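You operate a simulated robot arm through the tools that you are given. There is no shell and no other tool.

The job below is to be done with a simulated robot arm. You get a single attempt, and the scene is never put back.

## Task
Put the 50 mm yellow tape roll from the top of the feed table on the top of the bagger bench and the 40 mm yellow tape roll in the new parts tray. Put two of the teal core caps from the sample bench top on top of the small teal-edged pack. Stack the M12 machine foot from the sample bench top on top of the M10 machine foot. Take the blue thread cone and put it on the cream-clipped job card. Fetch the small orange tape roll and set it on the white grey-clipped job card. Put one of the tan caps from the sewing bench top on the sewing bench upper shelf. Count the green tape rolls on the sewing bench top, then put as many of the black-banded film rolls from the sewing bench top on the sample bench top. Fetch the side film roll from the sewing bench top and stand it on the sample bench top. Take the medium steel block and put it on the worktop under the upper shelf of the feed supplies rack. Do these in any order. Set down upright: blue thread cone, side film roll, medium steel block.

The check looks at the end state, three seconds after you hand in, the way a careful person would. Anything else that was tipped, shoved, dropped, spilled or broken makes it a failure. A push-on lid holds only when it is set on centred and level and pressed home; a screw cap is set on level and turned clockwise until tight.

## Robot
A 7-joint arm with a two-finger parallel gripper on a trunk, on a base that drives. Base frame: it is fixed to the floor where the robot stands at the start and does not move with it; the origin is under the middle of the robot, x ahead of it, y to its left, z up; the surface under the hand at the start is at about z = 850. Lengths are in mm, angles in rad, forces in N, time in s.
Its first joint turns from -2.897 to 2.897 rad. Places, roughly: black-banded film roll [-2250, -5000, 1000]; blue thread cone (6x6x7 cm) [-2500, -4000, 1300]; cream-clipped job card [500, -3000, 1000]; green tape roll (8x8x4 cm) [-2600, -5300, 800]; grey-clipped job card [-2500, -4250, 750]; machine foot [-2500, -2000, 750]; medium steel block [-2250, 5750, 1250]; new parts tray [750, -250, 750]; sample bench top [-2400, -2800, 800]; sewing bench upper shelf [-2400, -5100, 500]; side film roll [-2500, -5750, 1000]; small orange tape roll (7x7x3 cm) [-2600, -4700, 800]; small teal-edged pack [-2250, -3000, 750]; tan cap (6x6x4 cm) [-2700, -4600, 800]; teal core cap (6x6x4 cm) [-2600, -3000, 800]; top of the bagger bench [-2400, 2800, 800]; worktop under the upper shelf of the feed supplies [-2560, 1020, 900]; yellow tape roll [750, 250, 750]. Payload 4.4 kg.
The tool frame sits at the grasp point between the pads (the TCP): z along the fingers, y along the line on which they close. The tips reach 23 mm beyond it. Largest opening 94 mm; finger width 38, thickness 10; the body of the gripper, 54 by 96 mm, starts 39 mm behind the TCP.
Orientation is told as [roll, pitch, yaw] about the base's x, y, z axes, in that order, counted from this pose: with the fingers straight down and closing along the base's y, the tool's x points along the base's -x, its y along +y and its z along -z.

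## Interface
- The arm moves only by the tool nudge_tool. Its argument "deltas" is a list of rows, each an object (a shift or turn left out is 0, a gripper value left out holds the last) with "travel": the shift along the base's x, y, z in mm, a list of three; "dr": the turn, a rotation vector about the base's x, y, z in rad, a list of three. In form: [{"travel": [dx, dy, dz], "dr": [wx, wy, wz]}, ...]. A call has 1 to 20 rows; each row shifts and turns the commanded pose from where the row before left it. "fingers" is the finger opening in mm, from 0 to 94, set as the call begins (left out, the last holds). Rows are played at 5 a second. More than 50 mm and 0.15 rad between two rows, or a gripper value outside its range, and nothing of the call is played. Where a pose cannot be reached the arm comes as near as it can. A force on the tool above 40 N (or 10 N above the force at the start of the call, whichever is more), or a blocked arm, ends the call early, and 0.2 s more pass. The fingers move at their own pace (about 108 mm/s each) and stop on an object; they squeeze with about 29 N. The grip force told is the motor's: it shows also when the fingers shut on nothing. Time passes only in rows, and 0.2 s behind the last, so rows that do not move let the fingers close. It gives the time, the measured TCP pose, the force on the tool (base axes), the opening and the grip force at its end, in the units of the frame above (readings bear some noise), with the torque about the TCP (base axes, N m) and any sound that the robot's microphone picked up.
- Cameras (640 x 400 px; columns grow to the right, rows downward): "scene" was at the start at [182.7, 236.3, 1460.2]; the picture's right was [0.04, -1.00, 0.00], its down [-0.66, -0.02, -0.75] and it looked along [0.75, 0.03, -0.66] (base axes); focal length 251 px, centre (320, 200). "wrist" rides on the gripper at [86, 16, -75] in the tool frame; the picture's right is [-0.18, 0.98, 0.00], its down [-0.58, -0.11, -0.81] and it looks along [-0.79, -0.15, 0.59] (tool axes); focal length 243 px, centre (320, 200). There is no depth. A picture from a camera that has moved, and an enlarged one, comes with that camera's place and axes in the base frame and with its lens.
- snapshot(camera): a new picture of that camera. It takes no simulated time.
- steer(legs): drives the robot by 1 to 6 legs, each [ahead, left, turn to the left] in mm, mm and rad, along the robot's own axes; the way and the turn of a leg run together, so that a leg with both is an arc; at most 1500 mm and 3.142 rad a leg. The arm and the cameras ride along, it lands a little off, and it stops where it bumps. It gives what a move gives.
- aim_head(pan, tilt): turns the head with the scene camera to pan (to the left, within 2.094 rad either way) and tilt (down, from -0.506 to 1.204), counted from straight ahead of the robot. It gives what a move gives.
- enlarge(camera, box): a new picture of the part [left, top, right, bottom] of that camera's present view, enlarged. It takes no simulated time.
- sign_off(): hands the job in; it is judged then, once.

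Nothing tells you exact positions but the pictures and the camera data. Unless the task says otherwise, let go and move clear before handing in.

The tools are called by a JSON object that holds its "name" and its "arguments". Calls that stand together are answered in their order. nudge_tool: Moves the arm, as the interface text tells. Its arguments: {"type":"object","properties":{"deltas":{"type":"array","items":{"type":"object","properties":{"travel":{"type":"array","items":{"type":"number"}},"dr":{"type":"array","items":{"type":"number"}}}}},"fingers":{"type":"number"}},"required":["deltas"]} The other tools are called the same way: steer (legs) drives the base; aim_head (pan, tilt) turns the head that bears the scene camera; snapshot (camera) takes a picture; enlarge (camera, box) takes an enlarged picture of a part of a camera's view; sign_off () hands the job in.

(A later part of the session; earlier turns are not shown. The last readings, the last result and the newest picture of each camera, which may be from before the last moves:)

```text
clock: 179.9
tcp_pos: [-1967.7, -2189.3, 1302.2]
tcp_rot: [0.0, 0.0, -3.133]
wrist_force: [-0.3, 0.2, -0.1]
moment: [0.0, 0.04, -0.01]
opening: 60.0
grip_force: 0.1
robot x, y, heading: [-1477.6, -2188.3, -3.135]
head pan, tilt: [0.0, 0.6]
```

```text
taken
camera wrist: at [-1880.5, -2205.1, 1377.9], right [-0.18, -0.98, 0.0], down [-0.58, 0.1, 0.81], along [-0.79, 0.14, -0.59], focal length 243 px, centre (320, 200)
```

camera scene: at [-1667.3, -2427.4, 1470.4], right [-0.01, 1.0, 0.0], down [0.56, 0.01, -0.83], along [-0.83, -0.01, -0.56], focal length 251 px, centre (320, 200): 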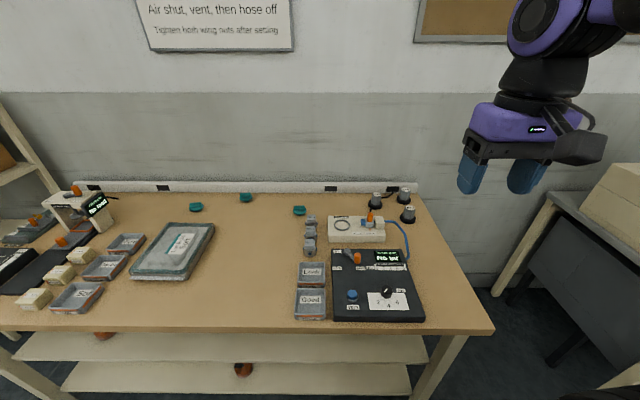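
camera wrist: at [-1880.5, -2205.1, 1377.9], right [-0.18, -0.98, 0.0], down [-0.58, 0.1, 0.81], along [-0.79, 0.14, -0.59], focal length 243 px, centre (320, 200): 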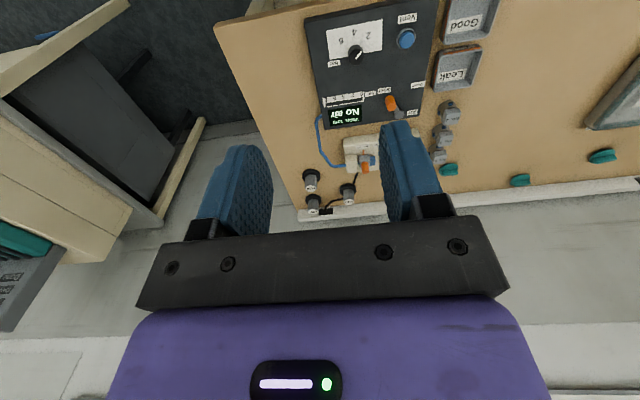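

{"name": "enlarge", "arguments": {"camera": "scene", "box": [355, 175, 435, 225]}}

{"name": "enlarge", "arguments": {"camera": "wrist", "box": [280, 150, 380, 225]}}

{"name": "enlarge", "arguments": {"camera": "scene", "box": [170, 180, 330, 280]}}

```text
8.00 times, centred on (395, 200) of scene
camera zoom: at [-1667.3, -2427.4, 1470.4], right [-0.01, 1.0, 0.0], down [0.56, 0.01, -0.83], along [-0.83, -0.01, -0.56], focal length 2004 px, centre (-280, 200)
```

zoom: 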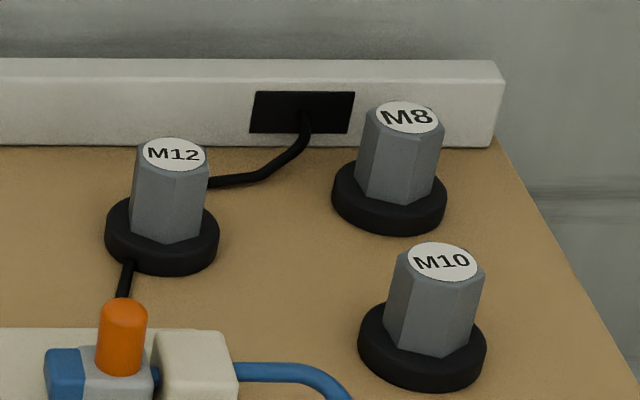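

```text
5.33 times, centred on (330, 188) of wrist
camera zoom: at [-1880.5, -2205.1, 1377.9], right [-0.18, -0.98, 0.0], down [-0.58, 0.1, 0.81], along [-0.79, 0.14, -0.59], focal length 1294 px, centre (267, 267)
```

zoom: 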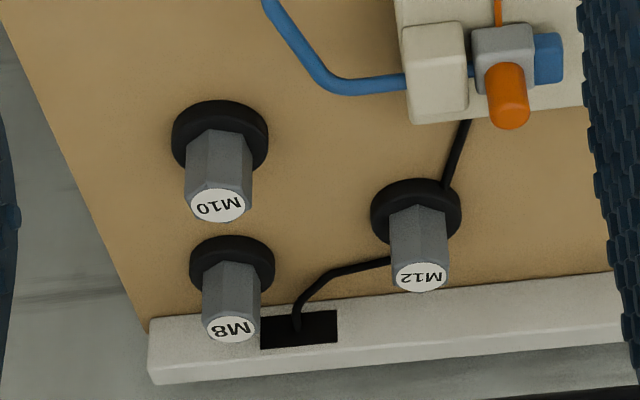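

```text
4.00 times, centred on (250, 230) of scene
camera zoom: at [-1667.3, -2427.4, 1470.4], right [-0.01, 1.0, 0.0], down [0.56, 0.01, -0.83], along [-0.83, -0.01, -0.56], focal length 1002 px, centre (600, 80)
```

zoom: 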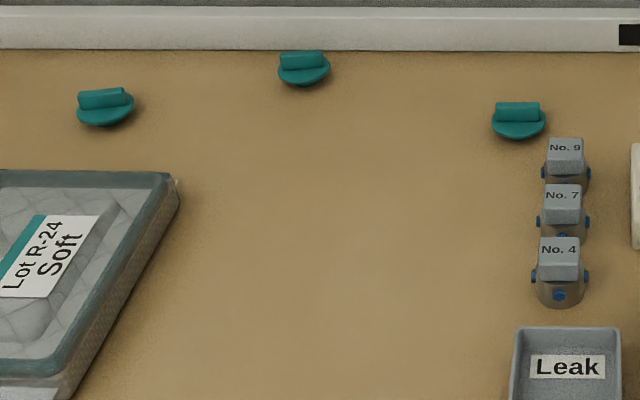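

The feet read M12 (left rear), M8 (right rear) and M10 (front right). I'll move the hand nearer to locate them accurately.

{"name": "nudge_tool", "arguments": {"deltas": [{"travel": [-35, 7.5, -19]}, {"travel": [-35, 7.5, -19]}, {"travel": [-35, 7.5, -19]}, {"travel": [-35, 7.5, -19]}, {"travel": [-35, 7.5, -19]}, {"travel": [-35, 7.5, -19]}, {"travel": [-35, 7.5, -19]}, {"travel": [-35, 7.5, -19]}, {}], "fingers": 80}}

{"name": "snapshot", "arguments": {"camera": "wrist"}}

{"name": "enlarge", "arguments": {"camera": "scene", "box": [355, 165, 435, 225]}}

```text
clock: 181.9
tcp_pos: [-2246.2, -2126.9, 1151.5]
tcp_rot: [0.0, 0.0, -3.135]
wrist_force: [0.0, 0.8, -0.2]
moment: [0.03, 0.03, 0.0]
opening: 79.9
grip_force: 0.1
robot x, y, heading: [-1475.8, -2187.4, -3.133]
head pan, tilt: [0.0, 0.6]
```

```text
taken
camera wrist: at [-2160.3, -2143.9, 1227.1], right [-0.18, -0.98, 0.0], down [-0.58, 0.1, 0.81], along [-0.79, 0.14, -0.59], focal length 243 px, centre (320, 200)
```

wrist: 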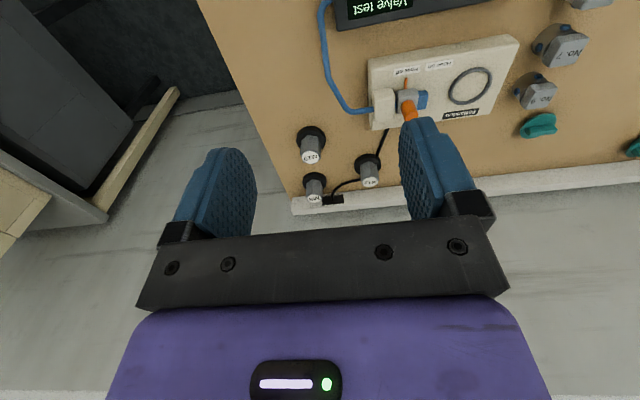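

```text
6.67 times, centred on (395, 195) of scene
camera zoom: at [-1667.2, -2427.5, 1470.4], right [-0.01, 1.0, 0.0], down [0.56, 0.01, -0.83], along [-0.83, -0.01, -0.56], focal length 1670 px, centre (-180, 233)
```

zoom: 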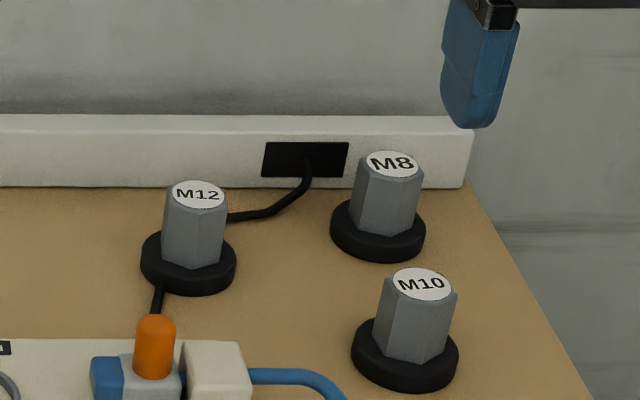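

Triangulation puts the feet tops at z≈859 (bench top about 795), M12 at (−2607, −2183), M10 at (−2503, −2062). I'll drive 110 mm closer and use a tool tilt of 0.4 rad to reach the rear foot.

{"name": "steer", "arguments": {"legs": [[105, 0, -0.007]]}}

{"name": "nudge_tool", "arguments": {"deltas": [{"travel": [-30, -13, -10], "dr": [0, 0.1, 0]}, {"travel": [-30, -13, -10], "dr": [0, 0.1, 0]}, {"travel": [-30, -13, -10], "dr": [0, 0.1, 0]}, {"travel": [-30, -13, -10], "dr": [0, 0.1, 0]}, {}]}}

{"name": "snapshot", "arguments": {"camera": "wrist"}}

{"name": "snapshot", "arguments": {"camera": "scene"}}

```text
clock: 183.1
tcp_pos: [-2347.4, -2125.0, 1151.4]
tcp_rot: [0.001, 0.001, -3.137]
wrist_force: [-1.0, 0.1, 0.3]
moment: [0.04, -0.02, -0.02]
opening: 80.0
grip_force: 0.1
robot x, y, heading: [-1578.0, -2190.6, -3.143]
head pan, tilt: [0.0, 0.6]
```

```text
clock: 184.3
tcp_pos: [-2466.0, -2179.8, 1109.6]
tcp_rot: [-0.002, -0.401, -3.138]
wrist_force: [-0.1, 0.5, 0.9]
moment: [0.0, 0.01, 0.04]
opening: 80.2
grip_force: 0.0
robot x, y, heading: [-1582.1, -2190.5, -3.141]
head pan, tilt: [0.0, 0.6]
```

```text
taken
camera wrist: at [-2357.1, -2196.0, 1145.9], right [-0.17, -0.98, 0.07], down [-0.22, 0.11, 0.97], along [-0.96, 0.15, -0.24], focal length 243 px, centre (320, 200)
```

wrist: 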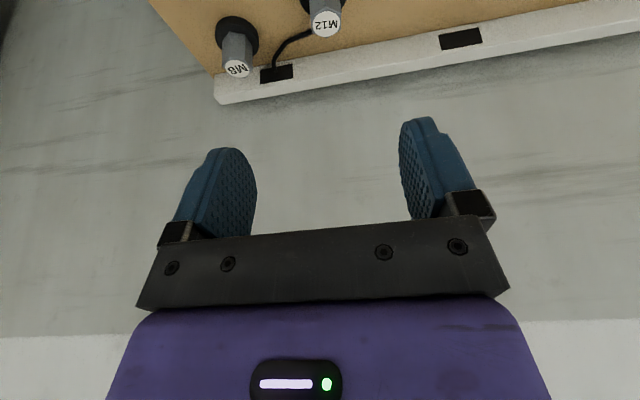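

```text
taken
camera scene: at [-1769.5, -2427.1, 1470.4], right [0.0, 1.0, 0.0], down [0.56, 0.0, -0.83], along [-0.83, 0.0, -0.56], focal length 251 px, centre (320, 200)
```

scene: 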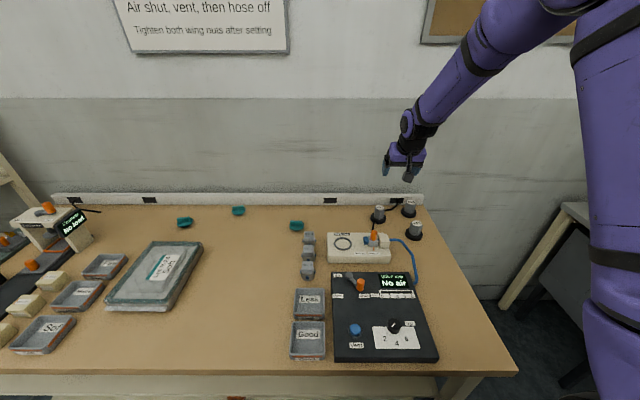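

{"name": "enlarge", "arguments": {"camera": "scene", "box": [360, 190, 430, 245]}}

{"name": "enlarge", "arguments": {"camera": "wrist", "box": [200, 0, 400, 100]}}

```text
7.27 times, centred on (395, 218) of scene
camera zoom: at [-1769.5, -2427.1, 1470.4], right [0.0, 1.0, 0.0], down [0.56, 0.0, -0.83], along [-0.83, 0.0, -0.56], focal length 1822 px, centre (-226, 73)
```

zoom: 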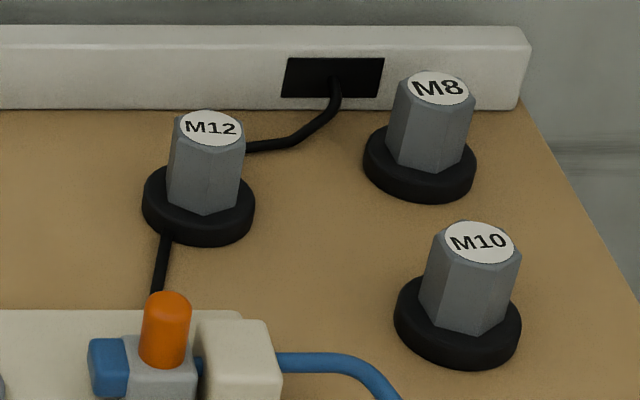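

```text
3.20 times, centred on (300, 50) of wrist
camera zoom: at [-2357.1, -2196.0, 1145.9], right [-0.17, -0.98, 0.07], down [-0.22, 0.11, 0.97], along [-0.96, 0.15, -0.24], focal length 776 px, centre (384, 680)
```

zoom: 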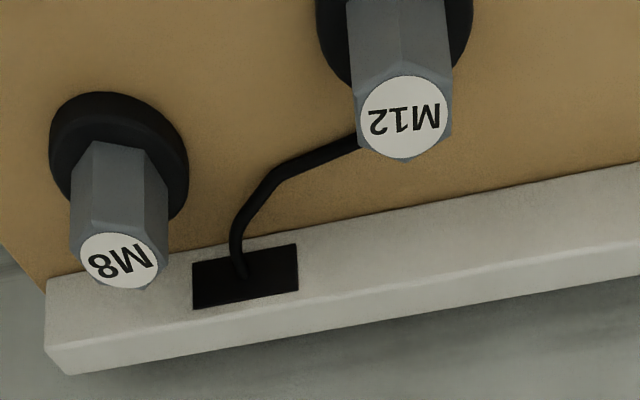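

M12's top centre refines to about (−2593, −2183, 870). I'll move down along the approach line and look again before closing in.

{"name": "nudge_tool", "arguments": {"deltas": [{"travel": [-19, -1, -34]}, {"travel": [-19, -1, -34]}, {"travel": [-18, -1, -34]}, {"travel": [-18, 0, -33]}, {}], "fingers": 80}}

{"name": "snapshot", "arguments": {"camera": "wrist"}}

{"name": "snapshot", "arguments": {"camera": "scene"}}

```text
clock: 185.5
tcp_pos: [-2540.1, -2178.8, 976.0]
tcp_rot: [-0.003, -0.4, -3.138]
wrist_force: [1.3, -0.5, 0.6]
moment: [0.02, -0.01, 0.0]
opening: 79.8
grip_force: 0.1
robot x, y, heading: [-1579.6, -2188.1, -3.139]
head pan, tilt: [0.0, 0.6]
```

```text
taken
camera wrist: at [-2431.1, -2195.8, 1012.0], right [-0.17, -0.98, 0.07], down [-0.22, 0.11, 0.97], along [-0.96, 0.15, -0.24], focal length 243 px, centre (320, 200)
```

wrist: 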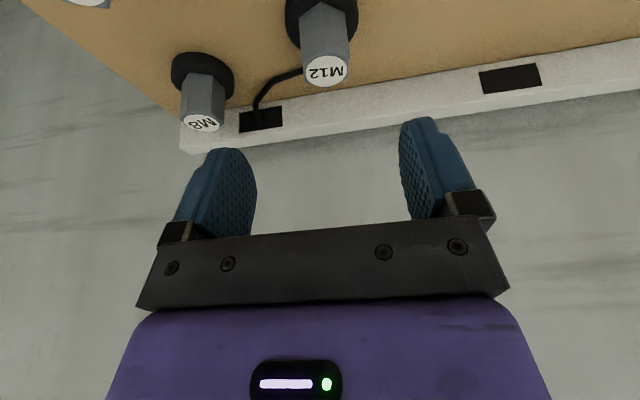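

```text
taken
camera scene: at [-1769.5, -2427.2, 1470.4], right [0.0, 1.0, 0.0], down [0.56, 0.0, -0.83], along [-0.83, 0.0, -0.56], focal length 251 px, centre (320, 200)
```

scene: 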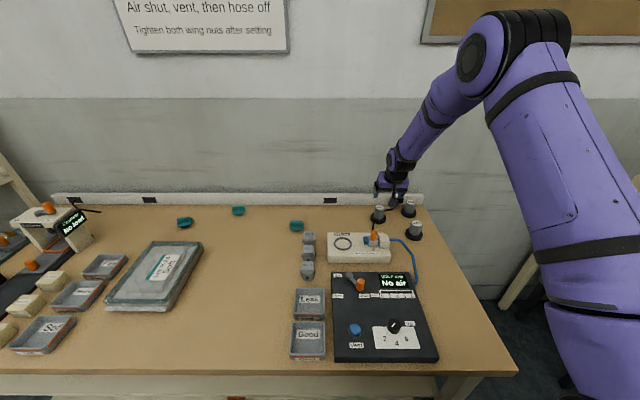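

M12 confirmed at (−2590, −2183). Its hex flats are turned about 16°, so I'll turn the tool −0.29 rad to match, then approach.

{"name": "nudge_tool", "arguments": {"deltas": [{"travel": [0, -7, 0], "dr": [0, 0, -0.1]}, {"travel": [0, -7, 0], "dr": [0, 0, -0.1]}, {"travel": [0, -6, 0], "dr": [0, 0, -0.09]}, {}], "fingers": 70}}

{"name": "snapshot", "arguments": {"camera": "wrist"}}

```text
clock: 186.5
tcp_pos: [-2541.9, -2200.5, 975.5]
tcp_rot: [-0.003, -0.401, 2.852]
wrist_force: [1.3, -0.3, -0.4]
moment: [0.01, -0.01, -0.03]
opening: 69.9
grip_force: 0.1
robot x, y, heading: [-1580.9, -2187.9, -3.129]
head pan, tilt: [0.0, 0.6]
```

```text
taken
camera wrist: at [-2442.0, -2247.5, 1012.1], right [-0.44, -0.89, 0.07], down [-0.18, 0.17, 0.97], along [-0.88, 0.42, -0.24], focal length 243 px, centre (320, 200)
```

wrist: 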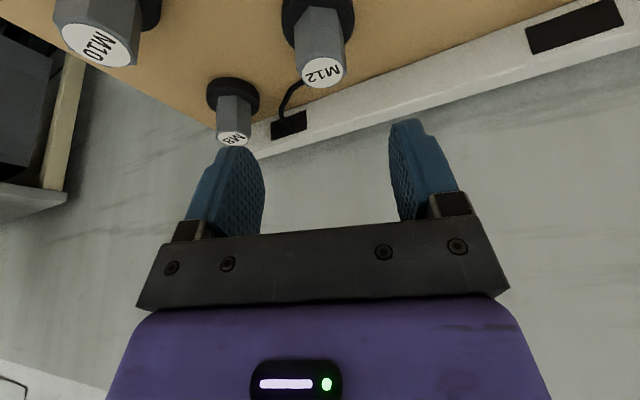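

Aligned. Approaching M12 along the tool axis and closing.

{"name": "nudge_tool", "arguments": {"deltas": [{"travel": [-14, 4, -35]}, {"travel": [-14, 4, -35]}, {"travel": [-12, 4, -32]}, {}], "fingers": 70}}

{"name": "snapshot", "arguments": {"camera": "wrist"}}

{"name": "enlarge", "arguments": {"camera": "scene", "box": [350, 160, 440, 240]}}

```text
clock: 187.5
tcp_pos: [-2582.8, -2187.9, 874.8]
tcp_rot: [-0.001, -0.4, 2.856]
wrist_force: [0.2, 0.4, -0.4]
moment: [0.01, 0.0, -0.02]
opening: 70.3
grip_force: 0.0
robot x, y, heading: [-1576.8, -2190.6, -3.137]
head pan, tilt: [0.0, 0.6]
```

```text
taken
camera wrist: at [-2482.4, -2233.9, 911.1], right [-0.44, -0.89, 0.07], down [-0.18, 0.17, 0.97], along [-0.88, 0.41, -0.24], focal length 243 px, centre (320, 200)
```

wrist: 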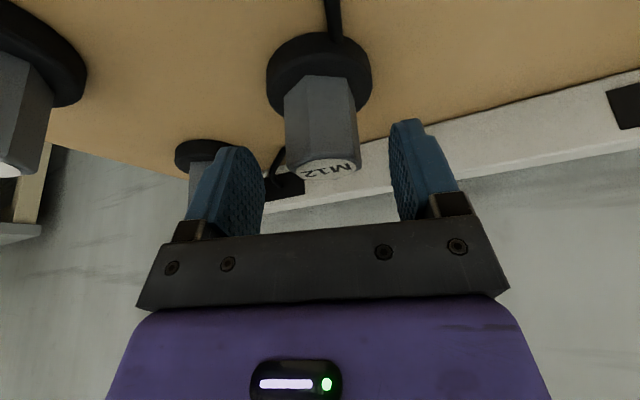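

```text
5.00 times, centred on (395, 200) of scene
camera zoom: at [-1769.5, -2427.2, 1470.4], right [0.0, 1.0, 0.0], down [0.56, 0.0, -0.83], along [-0.83, 0.0, -0.56], focal length 1253 px, centre (-55, 200)
```

zoom: 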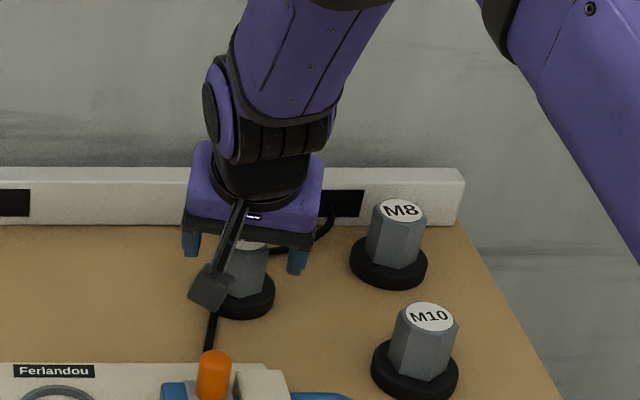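

{"name": "nudge_tool", "arguments": {"deltas": [{"travel": [-5, 1, -10]}, {"travel": [-3, 1, -9]}, {}], "fingers": 70}}

{"name": "nudge_tool", "arguments": {"deltas": [{}, {}, {}], "fingers": 0}}

{"name": "snapshot", "arguments": {"camera": "wrist"}}

```text
clock: 188.3
tcp_pos: [-2590.3, -2187.0, 856.3]
tcp_rot: [0.0, -0.398, 2.855]
wrist_force: [0.9, 0.5, -0.4]
moment: [0.01, -0.01, 0.01]
opening: 69.9
grip_force: 0.0
robot x, y, heading: [-1581.6, -2195.1, -3.139]
head pan, tilt: [0.0, 0.6]
```

```text
clock: 189.1
tcp_pos: [-2589.6, -2186.1, 856.6]
tcp_rot: [-0.003, -0.4, 2.854]
wrist_force: [1.0, 0.7, 0.4]
moment: [-0.03, 0.03, -0.02]
opening: 42.8
grip_force: 29.2
robot x, y, heading: [-1580.7, -2189.4, -3.136]
head pan, tilt: [0.0, 0.6]
```

```text
taken
camera wrist: at [-2490.0, -2232.8, 892.5], right [-0.44, -0.89, 0.07], down [-0.18, 0.17, 0.97], along [-0.88, 0.41, -0.24], focal length 243 px, centre (320, 200)
```

wrist: 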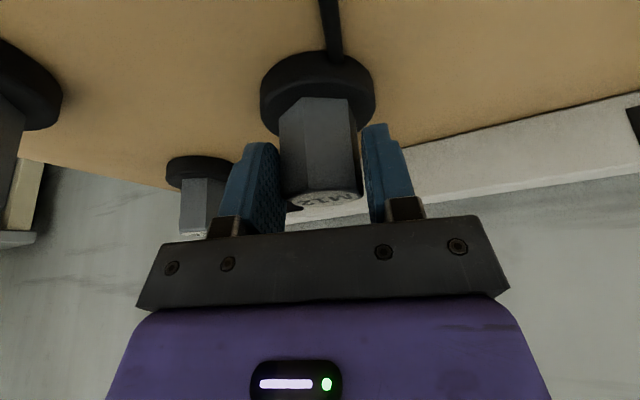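

M12 is gripped at 43 mm. I'll lift it 95 mm, carry it by (+100, +118) over M10 and check alignment.

{"name": "nudge_tool", "arguments": {"deltas": [{"travel": [0, 0, 25]}, {"travel": [0, 0, 35]}, {"travel": [0, 0, 35]}, {"travel": [25, 29.5, 0]}, {"travel": [25, 29.5, 0]}, {"travel": [25, 29.5, 0]}, {"travel": [25.3, 29.4, 0]}, {}]}}

{"name": "snapshot", "arguments": {"camera": "wrist"}}

{"name": "enlarge", "arguments": {"camera": "scene", "box": [360, 150, 460, 250]}}

```text
clock: 190.9
tcp_pos: [-2490.5, -2068.3, 950.2]
tcp_rot: [-0.002, -0.398, 2.855]
wrist_force: [0.7, -0.4, -1.3]
moment: [0.02, -0.02, 0.01]
opening: 42.8
grip_force: 29.2
robot x, y, heading: [-1580.9, -2189.6, -3.14]
head pan, tilt: [0.0, 0.6]
```

```text
taken
camera wrist: at [-2390.4, -2114.7, 985.8], right [-0.44, -0.89, 0.07], down [-0.18, 0.17, 0.97], along [-0.88, 0.41, -0.24], focal length 243 px, centre (320, 200)
```

wrist: 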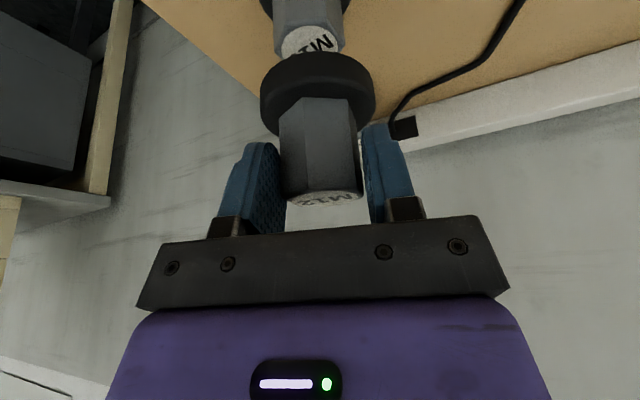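

```text
4.00 times, centred on (410, 200) of scene
camera zoom: at [-1769.7, -2427.2, 1470.4], right [0.0, 1.0, 0.0], down [0.57, 0.0, -0.82], along [-0.82, 0.0, -0.57], focal length 1002 px, centre (-40, 200)
```

zoom: 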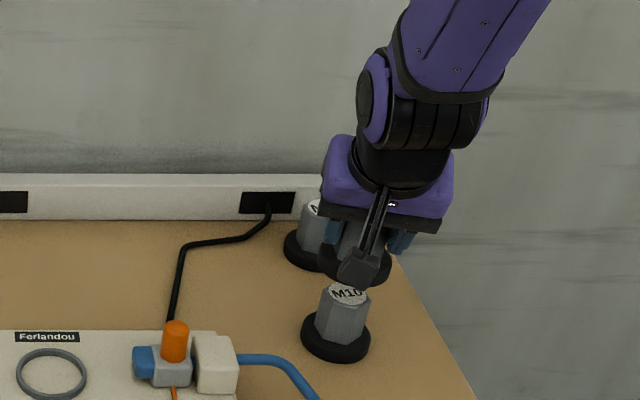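

M12's base is nearly over M10's top (a couple of mm too far in +y). I'll correct −2 mm and lower in steps.

{"name": "nudge_tool", "arguments": {"deltas": [{"travel": [0, -2, -10]}, {"travel": [0, 0, -10]}, {"travel": [0, 0, -7]}, {}]}}

{"name": "enlarge", "arguments": {"camera": "scene", "box": [370, 180, 450, 250]}}

{"name": "snapshot", "arguments": {"camera": "wrist"}}

```text
clock: 191.9
tcp_pos: [-2488.9, -2070.4, 924.6]
tcp_rot: [-0.002, -0.401, 2.856]
wrist_force: [-0.5, -0.2, -2.1]
moment: [-0.03, 0.01, 0.0]
opening: 43.0
grip_force: 29.2
robot x, y, heading: [-1582.5, -2193.4, -3.14]
head pan, tilt: [0.0, 0.6]
```

```text
5.71 times, centred on (410, 215) of scene
camera zoom: at [-1769.7, -2427.1, 1470.4], right [0.0, 1.0, 0.0], down [0.57, 0.0, -0.82], along [-0.82, 0.0, -0.57], focal length 1432 px, centre (-194, 114)
```

zoom: 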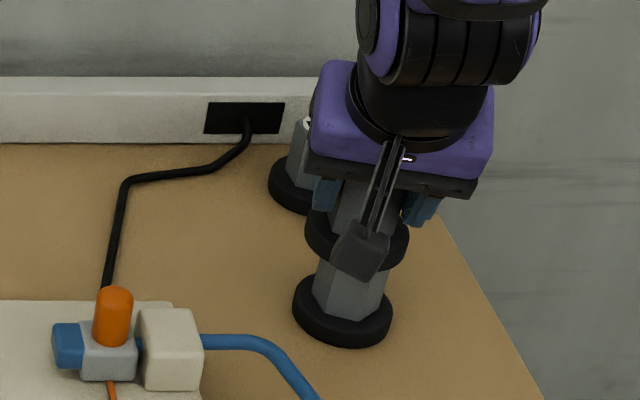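

```text
taken
camera wrist: at [-2390.2, -2117.3, 959.0], right [-0.44, -0.89, 0.07], down [-0.18, 0.17, 0.97], along [-0.88, 0.41, -0.24], focal length 243 px, centre (320, 200)
```

wrist: 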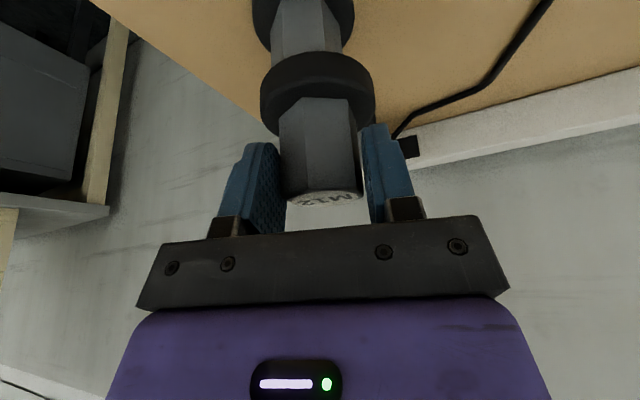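

I'll check alignment more closely before the final lowering.

{"name": "enlarge", "arguments": {"camera": "scene", "box": [395, 205, 435, 245]}}

{"name": "enlarge", "arguments": {"camera": "wrist", "box": [240, 0, 400, 120]}}

```text
10.00 times, centred on (415, 225) of scene
camera zoom: at [-1769.7, -2427.1, 1470.4], right [0.0, 1.0, 0.0], down [0.57, 0.0, -0.82], along [-0.82, 0.0, -0.57], focal length 2506 px, centre (-630, -50)
```

zoom: 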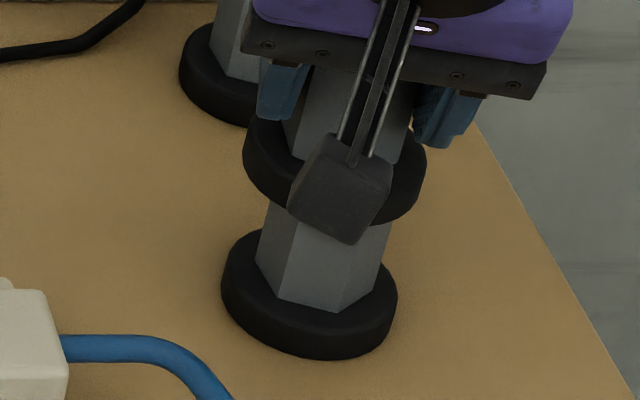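

```text
3.33 times, centred on (320, 60) of wrist
camera zoom: at [-2390.2, -2117.3, 959.0], right [-0.44, -0.89, 0.07], down [-0.18, 0.17, 0.97], along [-0.88, 0.41, -0.24], focal length 809 px, centre (320, 667)
```

zoom: 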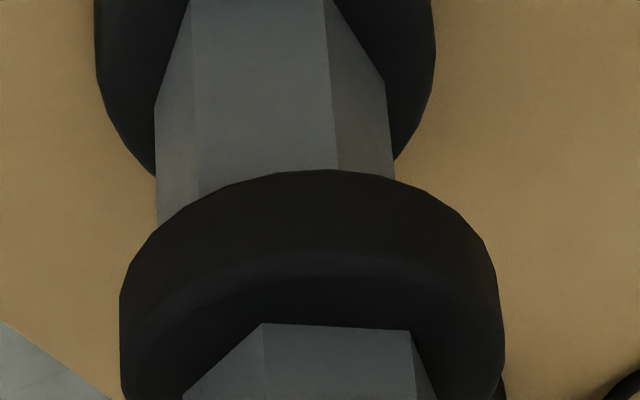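

M12 is about 4.5 mm too far in −y relative to M10. I'll correct and lower to contact.

{"name": "nudge_tool", "arguments": {"deltas": [{"travel": [0, 4.5, -3]}, {"travel": [0, 0, -3]}, {}]}}

{"name": "enlarge", "arguments": {"camera": "scene", "box": [395, 205, 435, 245]}}

{"name": "enlarge", "arguments": {"camera": "wrist", "box": [240, 0, 400, 120]}}

```text
clock: 192.7
tcp_pos: [-2490.2, -2065.0, 918.0]
tcp_rot: [-0.001, -0.401, 2.856]
wrist_force: [-0.1, -2.1, 7.5]
moment: [-0.11, 0.07, 0.03]
opening: 42.9
grip_force: 29.2
robot x, y, heading: [-1575.8, -2191.1, -3.14]
head pan, tilt: [0.0, 0.6]
```

```text
10.00 times, centred on (415, 225) of scene
camera zoom: at [-1769.3, -2427.3, 1470.4], right [0.0, 1.0, 0.0], down [0.56, 0.0, -0.83], along [-0.83, 0.0, -0.56], focal length 2506 px, centre (-630, -50)
```

zoom: 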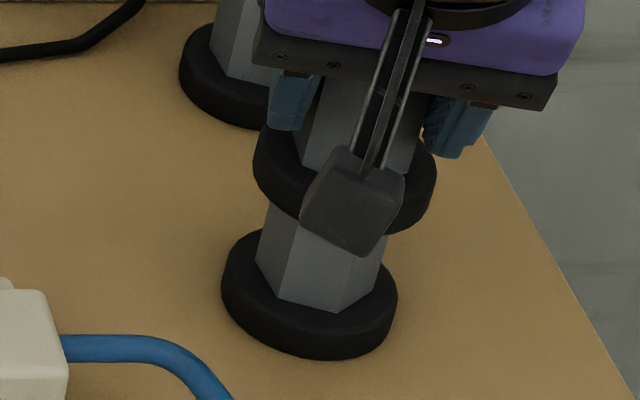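

```text
3.33 times, centred on (320, 60) of wrist
camera zoom: at [-2389.9, -2112.5, 954.3], right [-0.44, -0.89, 0.07], down [-0.18, 0.17, 0.97], along [-0.88, 0.41, -0.23], focal length 809 px, centre (320, 667)
```

zoom: 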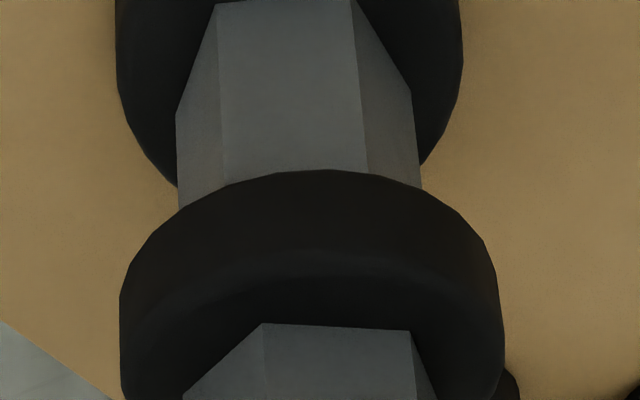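

Contact is starting and the feet are aligned. I'll settle 1 mm more, open gently, and withdraw along the tool axis.

{"name": "nudge_tool", "arguments": {"deltas": [{"travel": [0, 0, -0.7]}, {}]}}

{"name": "nudge_tool", "arguments": {"deltas": [{}, {}], "fingers": 60}}

{"name": "nudge_tool", "arguments": {"deltas": [{"travel": [7, -2, 18]}, {"travel": [10, -3, 25]}, {"travel": [14, -4, 35]}, {"travel": [14, -4, 35]}, {"travel": [14, -4, 35]}, {}]}}

{"name": "snapshot", "arguments": {"camera": "scene"}}

{"name": "enlarge", "arguments": {"camera": "scene", "box": [375, 175, 455, 245]}}

```text
clock: 193.3
tcp_pos: [-2490.6, -2066.0, 918.1]
tcp_rot: [0.0, -0.402, 2.856]
wrist_force: [-1.1, -2.1, 16.1]
moment: [-0.16, 0.22, 0.0]
opening: 43.0
grip_force: 29.1
robot x, y, heading: [-1580.8, -2188.9, -3.14]
head pan, tilt: [0.0, 0.6]
```

```text
clock: 193.9
tcp_pos: [-2489.0, -2065.7, 917.2]
tcp_rot: [-0.001, -0.4, 2.855]
wrist_force: [0.1, -0.5, -0.1]
moment: [0.01, 0.01, 0.02]
opening: 60.2
grip_force: 0.1
robot x, y, heading: [-1577.9, -2188.4, -3.14]
head pan, tilt: [0.0, 0.6]
```

```text
clock: 195.3
tcp_pos: [-2430.4, -2080.5, 1066.1]
tcp_rot: [-0.001, -0.4, 2.855]
wrist_force: [0.4, -0.4, -0.2]
moment: [-0.02, -0.02, -0.01]
opening: 59.9
grip_force: 0.0
robot x, y, heading: [-1576.7, -2189.1, -3.137]
head pan, tilt: [0.0, 0.6]
```

```text
taken
camera scene: at [-1769.8, -2427.1, 1470.4], right [0.0, 1.0, 0.0], down [0.57, 0.0, -0.82], along [-0.82, 0.0, -0.57], focal length 251 px, centre (320, 200)
```

scene: 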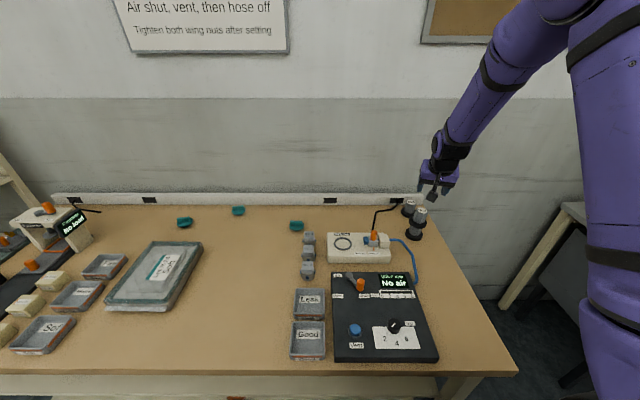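

```text
5.71 times, centred on (415, 210) of scene
camera zoom: at [-1769.8, -2427.1, 1470.4], right [0.0, 1.0, 0.0], down [0.57, 0.0, -0.82], along [-0.82, 0.0, -0.57], focal length 1432 px, centre (-223, 143)
```

zoom: 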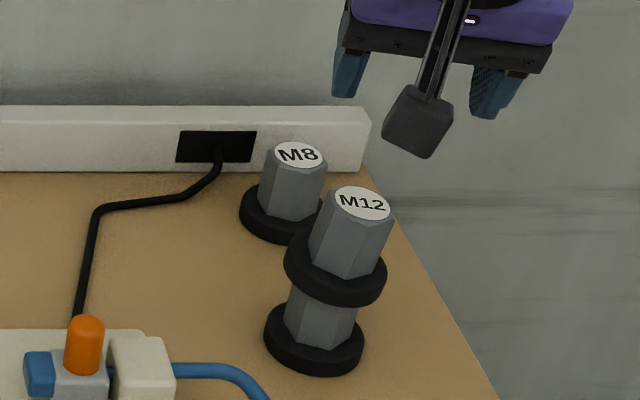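

M12 now stands on M10, well centred. Next the teal caps: I'll retract, shift to y≈−2600 and inspect the nearest cap.

{"name": "nudge_tool", "arguments": {"deltas": [{"travel": [40, 0, 25], "dr": [0, 0, 0.072]}, {"travel": [40, 0, 25], "dr": [0, 0, 0.072]}, {"travel": [40, 0, 25], "dr": [0, 0, 0.072]}, {"travel": [40, 0, 25], "dr": [0, 0, 0.072]}, {"travel": [30, -20, 20]}, {"travel": [30, -40, 0]}, {"travel": [0, -40, 0]}, {}], "fingers": 80}}

{"name": "steer", "arguments": {"legs": [[0, 400, 0]]}}

{"name": "snapshot", "arguments": {"camera": "scene"}}

{"name": "enlarge", "arguments": {"camera": "scene", "box": [240, 180, 500, 260]}}

```text
clock: 197.1
tcp_pos: [-2210.3, -2183.6, 1185.9]
tcp_rot: [-0.001, -0.4, -3.139]
wrist_force: [-0.2, -0.3, -1.1]
moment: [0.01, -0.01, 0.02]
opening: 79.8
grip_force: 0.0
robot x, y, heading: [-1580.7, -2190.3, -3.139]
head pan, tilt: [0.0, 0.6]
```

```text
clock: 199.6
tcp_pos: [-2208.7, -2585.4, 1186.7]
tcp_rot: [-0.002, -0.399, -3.136]
wrist_force: [-0.1, 0.6, -0.2]
moment: [0.02, 0.01, -0.02]
opening: 80.1
grip_force: 0.0
robot x, y, heading: [-1582.9, -2589.4, -3.138]
head pan, tilt: [0.0, 0.6]
```

```text
taken
camera scene: at [-1766.1, -2827.0, 1470.4], right [-0.01, 1.0, 0.0], down [0.56, 0.0, -0.83], along [-0.82, -0.01, -0.56], focal length 251 px, centre (320, 200)
```

scene: 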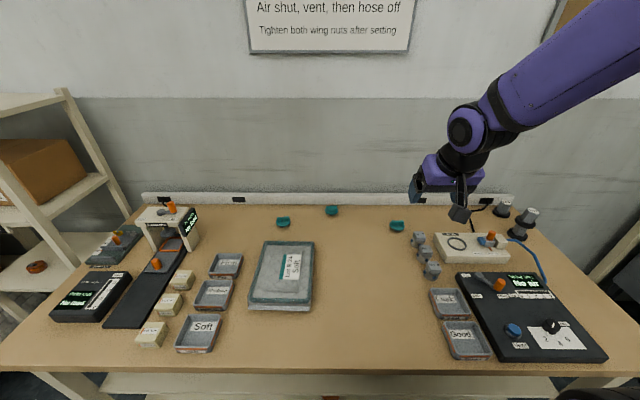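

```text
2.46 times, centred on (370, 220) of scene
camera zoom: at [-1766.1, -2827.0, 1470.4], right [-0.01, 1.0, 0.0], down [0.56, 0.0, -0.83], along [-0.82, -0.01, -0.56], focal length 617 px, centre (197, 151)
```

zoom: 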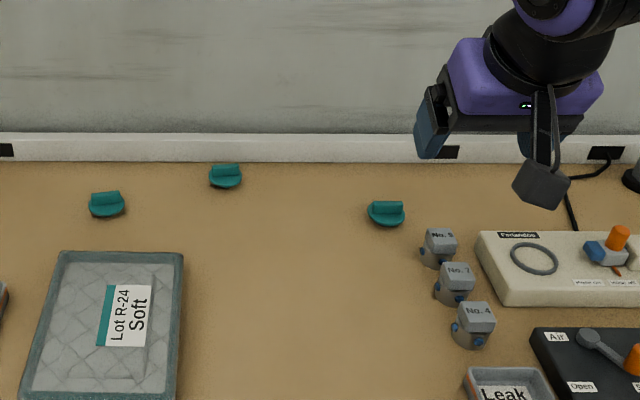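

The right cap is at about (−2528, −2525). I'll move the hand above it and view its shape.

{"name": "nudge_tool", "arguments": {"deltas": [{"travel": [-30, 6.7, -25]}, {"travel": [-30, 6.7, -25]}, {"travel": [-30, 6.7, -25]}, {"travel": [-30, 6.7, -25]}, {"travel": [-30, 6.7, -25]}, {"travel": [-30, 6.7, -25]}, {"travel": [-30, 6.7, -25]}, {"travel": [-30, 6.7, -25]}, {"travel": [-29, 6.7, -25]}, {}], "fingers": 85}}

{"name": "snapshot", "arguments": {"camera": "wrist"}}

{"name": "enlarge", "arguments": {"camera": "scene", "box": [350, 190, 450, 250]}}

```text
clock: 201.8
tcp_pos: [-2479.3, -2525.8, 962.1]
tcp_rot: [-0.002, -0.4, -3.133]
wrist_force: [1.1, 0.3, 0.4]
moment: [0.01, -0.02, -0.01]
opening: 85.0
grip_force: 0.1
robot x, y, heading: [-1579.1, -2591.2, -3.134]
head pan, tilt: [0.0, 0.6]
```

```text
taken
camera wrist: at [-2371.4, -2540.7, 998.1], right [-0.16, -0.98, 0.07], down [-0.22, 0.11, 0.97], along [-0.96, 0.14, -0.24], focal length 243 px, centre (320, 200)
```

wrist: 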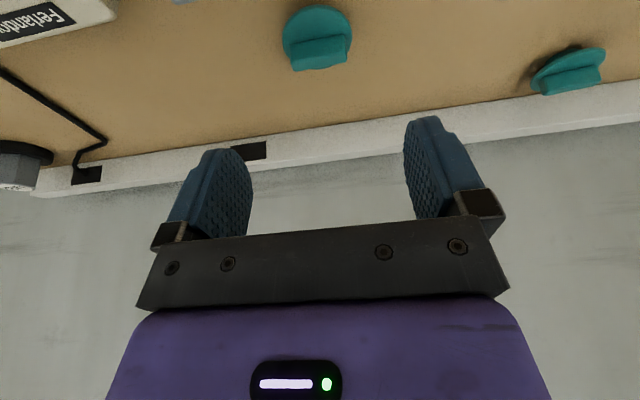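

```text
6.40 times, centred on (400, 220) of scene
camera zoom: at [-1766.0, -2826.9, 1470.4], right [-0.01, 1.0, 0.0], down [0.56, 0.0, -0.83], along [-0.83, -0.01, -0.56], focal length 1604 px, centre (-192, 72)
```

zoom: 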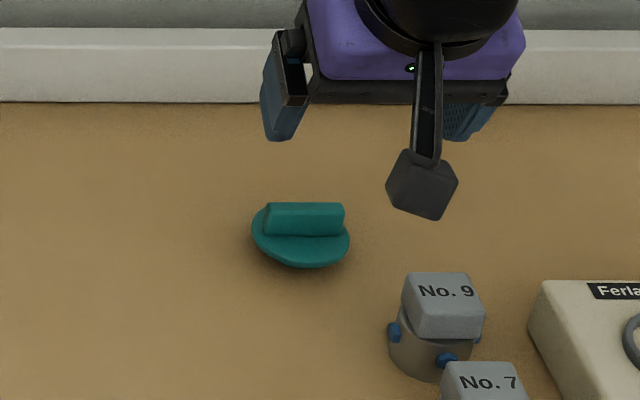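

The cap is a 60 mm disc with a raised grip bar about 50 mm long along y. I'll go down straddling it and look again.

{"name": "nudge_tool", "arguments": {"deltas": [{"travel": [-17, 0, -35]}, {"travel": [-17, 0, -35]}, {"travel": [-15, 0, -30]}, {}], "fingers": 85}}

{"name": "snapshot", "arguments": {"camera": "wrist"}}

{"name": "enlarge", "arguments": {"camera": "scene", "box": [350, 180, 450, 250]}}

```text
clock: 202.8
tcp_pos: [-2524.8, -2525.4, 861.8]
tcp_rot: [-0.002, -0.4, -3.136]
wrist_force: [0.2, 0.3, 0.3]
moment: [0.01, 0.01, -0.01]
opening: 85.0
grip_force: 0.1
robot x, y, heading: [-1582.7, -2585.7, -3.13]
head pan, tilt: [0.0, 0.6]
```

```text
taken
camera wrist: at [-2416.2, -2541.3, 897.0], right [-0.16, -0.98, 0.07], down [-0.22, 0.11, 0.97], along [-0.96, 0.14, -0.24], focal length 243 px, centre (320, 200)
```

wrist: 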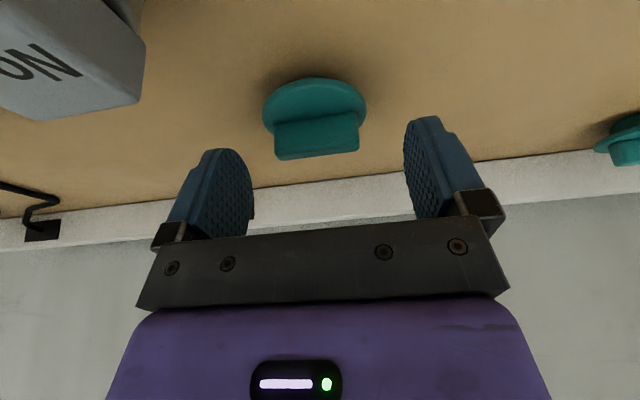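

```text
5.71 times, centred on (400, 215) of scene
camera zoom: at [-1766.0, -2826.9, 1470.4], right [-0.01, 1.0, 0.0], down [0.56, 0.0, -0.83], along [-0.83, -0.01, -0.56], focal length 1432 px, centre (-137, 114)
```

zoom: 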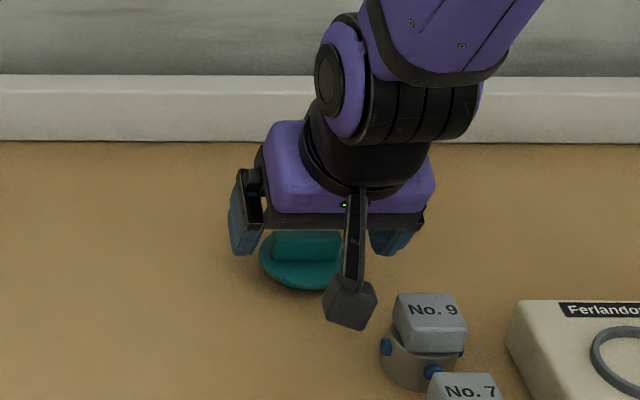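

{"name": "nudge_tool", "arguments": {"deltas": [{"travel": [-6, 0.5, -7]}, {"travel": [-6, 0.5, -6]}, {}], "fingers": 85}}

{"name": "nudge_tool", "arguments": {"deltas": [{}, {}, {}], "fingers": 0}}

{"name": "snapshot", "arguments": {"camera": "wrist"}}

```text
clock: 203.6
tcp_pos: [-2536.8, -2523.9, 848.6]
tcp_rot: [-0.002, -0.4, -3.136]
wrist_force: [0.3, 0.0, 0.1]
moment: [0.01, 0.01, -0.01]
opening: 85.0
grip_force: 0.0
robot x, y, heading: [-1576.0, -2588.9, -3.131]
head pan, tilt: [0.0, 0.6]
```

```text
clock: 204.4
tcp_pos: [-2536.8, -2524.1, 848.9]
tcp_rot: [-0.001, -0.4, -3.138]
wrist_force: [-0.1, -0.4, 0.1]
moment: [0.0, 0.01, 0.0]
opening: 46.6
grip_force: 28.8
robot x, y, heading: [-1580.2, -2588.7, -3.136]
head pan, tilt: [0.0, 0.6]
```

```text
taken
camera wrist: at [-2428.3, -2540.2, 884.6], right [-0.16, -0.98, 0.07], down [-0.22, 0.11, 0.97], along [-0.96, 0.14, -0.24], focal length 243 px, centre (320, 200)
```

wrist: 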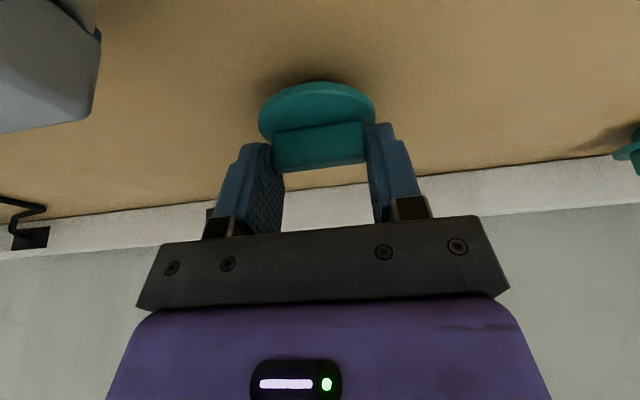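

The bar is gripped at 46.6 mm. I'll lift and check.

{"name": "nudge_tool", "arguments": {"deltas": [{"travel": [0, 0, 15]}, {"travel": [0, 0, 30]}, {"travel": [0, 0, 40]}, {"travel": [0, 0, 40]}, {}]}}

{"name": "snapshot", "arguments": {"camera": "wrist"}}

{"name": "snapshot", "arguments": {"camera": "scene"}}

```text
clock: 205.6
tcp_pos: [-2539.1, -2523.4, 973.2]
tcp_rot: [0.0, -0.399, -3.137]
wrist_force: [0.4, -0.1, -0.3]
moment: [0.01, -0.01, 0.02]
opening: 46.6
grip_force: 28.9
robot x, y, heading: [-1581.2, -2589.8, -3.133]
head pan, tilt: [0.0, 0.6]
```

```text
taken
camera wrist: at [-2429.7, -2539.2, 1009.3], right [-0.16, -0.98, 0.07], down [-0.22, 0.11, 0.97], along [-0.96, 0.14, -0.24], focal length 243 px, centre (320, 200)
```

wrist: 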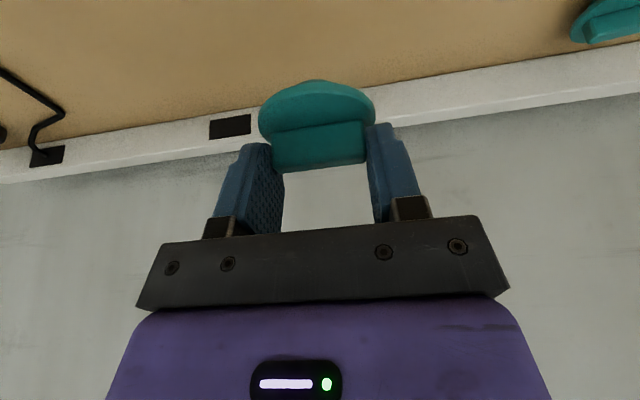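

```text
taken
camera scene: at [-1766.3, -2826.9, 1470.4], right [-0.01, 1.0, 0.0], down [0.57, 0.0, -0.82], along [-0.82, -0.01, -0.57], focal length 251 px, centre (320, 200)
```

scene: 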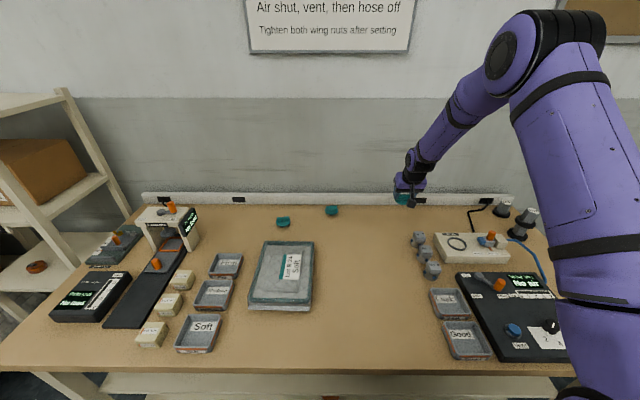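

The cap is held level. I'll carry it over the pack at about (−2365, −2943) and check.

{"name": "nudge_tool", "arguments": {"deltas": [{"travel": [17.4, -42, 0]}, {"travel": [17.4, -42, 0]}, {"travel": [17.4, -42, 0]}, {"travel": [17.4, -42, 0]}, {"travel": [17.4, -42, 0]}, {"travel": [17.4, -42, 0]}, {"travel": [17.4, -42, 0]}, {"travel": [17.4, -42, 0]}, {"travel": [17.4, -42, 0]}, {"travel": [17.4, -42, 0]}, {}]}}

{"name": "snapshot", "arguments": {"camera": "wrist"}}

{"name": "enlarge", "arguments": {"camera": "scene", "box": [220, 190, 380, 320]}}

```text
clock: 208.0
tcp_pos: [-2368.6, -2942.2, 973.9]
tcp_rot: [-0.001, -0.399, -3.137]
wrist_force: [0.2, 0.3, -0.5]
moment: [0.02, 0.02, 0.01]
opening: 46.6
grip_force: 29.6
robot x, y, heading: [-1575.2, -2591.4, -3.129]
head pan, tilt: [0.0, 0.6]
```

```text
taken
camera wrist: at [-2260.9, -2959.1, 1009.6], right [-0.16, -0.98, 0.07], down [-0.22, 0.11, 0.97], along [-0.96, 0.14, -0.24], focal length 243 px, centre (320, 200)
```

wrist: 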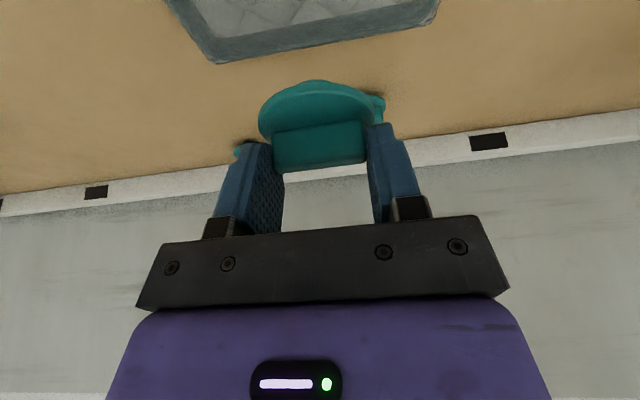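

```text
3.08 times, centred on (300, 255) of scene
camera zoom: at [-1766.1, -2827.0, 1470.4], right [-0.01, 1.0, 0.0], down [0.56, 0.01, -0.83], along [-0.82, -0.01, -0.57], focal length 771 px, centre (382, 31)
```

zoom: 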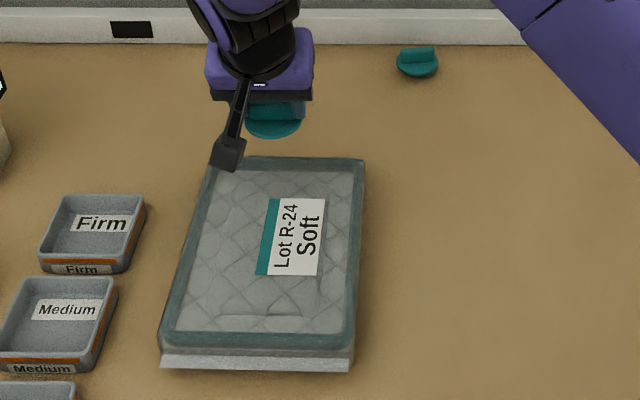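

Well placed over the pack's rear half. Lowering toward it in steps.

{"name": "nudge_tool", "arguments": {"deltas": [{"travel": [0, 0, -30]}, {"travel": [0, 0, -25]}, {"travel": [0, 0, -10]}, {}]}}

{"name": "enlarge", "arguments": {"camera": "scene", "box": [230, 210, 350, 310]}}

{"name": "snapshot", "arguments": {"camera": "wrist"}}

```text
clock: 209.0
tcp_pos: [-2365.0, -2943.4, 906.7]
tcp_rot: [-0.002, -0.4, -3.136]
wrist_force: [0.2, -0.2, -0.4]
moment: [-0.03, 0.03, -0.01]
opening: 46.6
grip_force: 29.0
robot x, y, heading: [-1580.4, -2588.8, -3.138]
head pan, tilt: [0.0, 0.6]
```

```text
4.00 times, centred on (290, 260) of scene
camera zoom: at [-1766.1, -2827.0, 1470.4], right [-0.01, 1.0, 0.0], down [0.56, 0.0, -0.83], along [-0.82, -0.01, -0.56], focal length 1002 px, centre (440, -40)
```

zoom: 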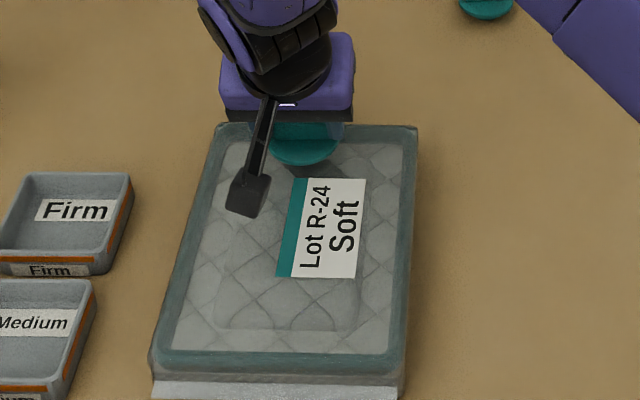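

```text
taken
camera wrist: at [-2257.2, -2960.2, 942.9], right [-0.16, -0.98, 0.07], down [-0.22, 0.11, 0.97], along [-0.96, 0.14, -0.24], focal length 243 px, centre (320, 200)
```

wrist: 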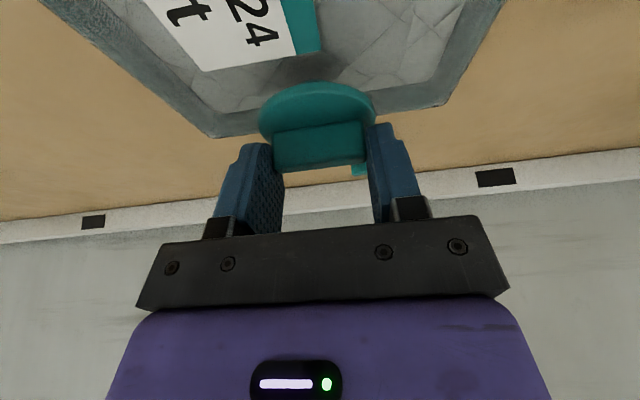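

{"name": "nudge_tool", "arguments": {"deltas": [{"travel": [12, 0, -3]}, {"travel": [0, 0, -3]}, {"travel": [0, 0, -3]}, {"travel": [0, 0, -2]}, {"travel": [0, 0, -2]}, {}]}}

{"name": "nudge_tool", "arguments": {"deltas": [{"travel": [0, 0, -1.5]}, {"travel": [0, 0, -1.5]}, {"travel": [0, 0, -1.5]}, {}]}}

```text
clock: 210.4
tcp_pos: [-2352.8, -2943.7, 894.5]
tcp_rot: [-0.003, -0.399, -3.137]
wrist_force: [0.3, -0.1, -0.3]
moment: [0.02, 0.01, -0.01]
opening: 46.7
grip_force: 28.8
robot x, y, heading: [-1579.0, -2590.1, -3.136]
head pan, tilt: [0.0, 0.6]
```

```text
clock: 211.4
tcp_pos: [-2354.0, -2944.2, 891.7]
tcp_rot: [-0.001, -0.402, -3.138]
wrist_force: [1.4, 2.2, 15.3]
moment: [0.1, 0.04, 0.0]
opening: 46.5
grip_force: 28.9
robot x, y, heading: [-1580.0, -2588.4, -3.134]
head pan, tilt: [0.0, 0.6]
```

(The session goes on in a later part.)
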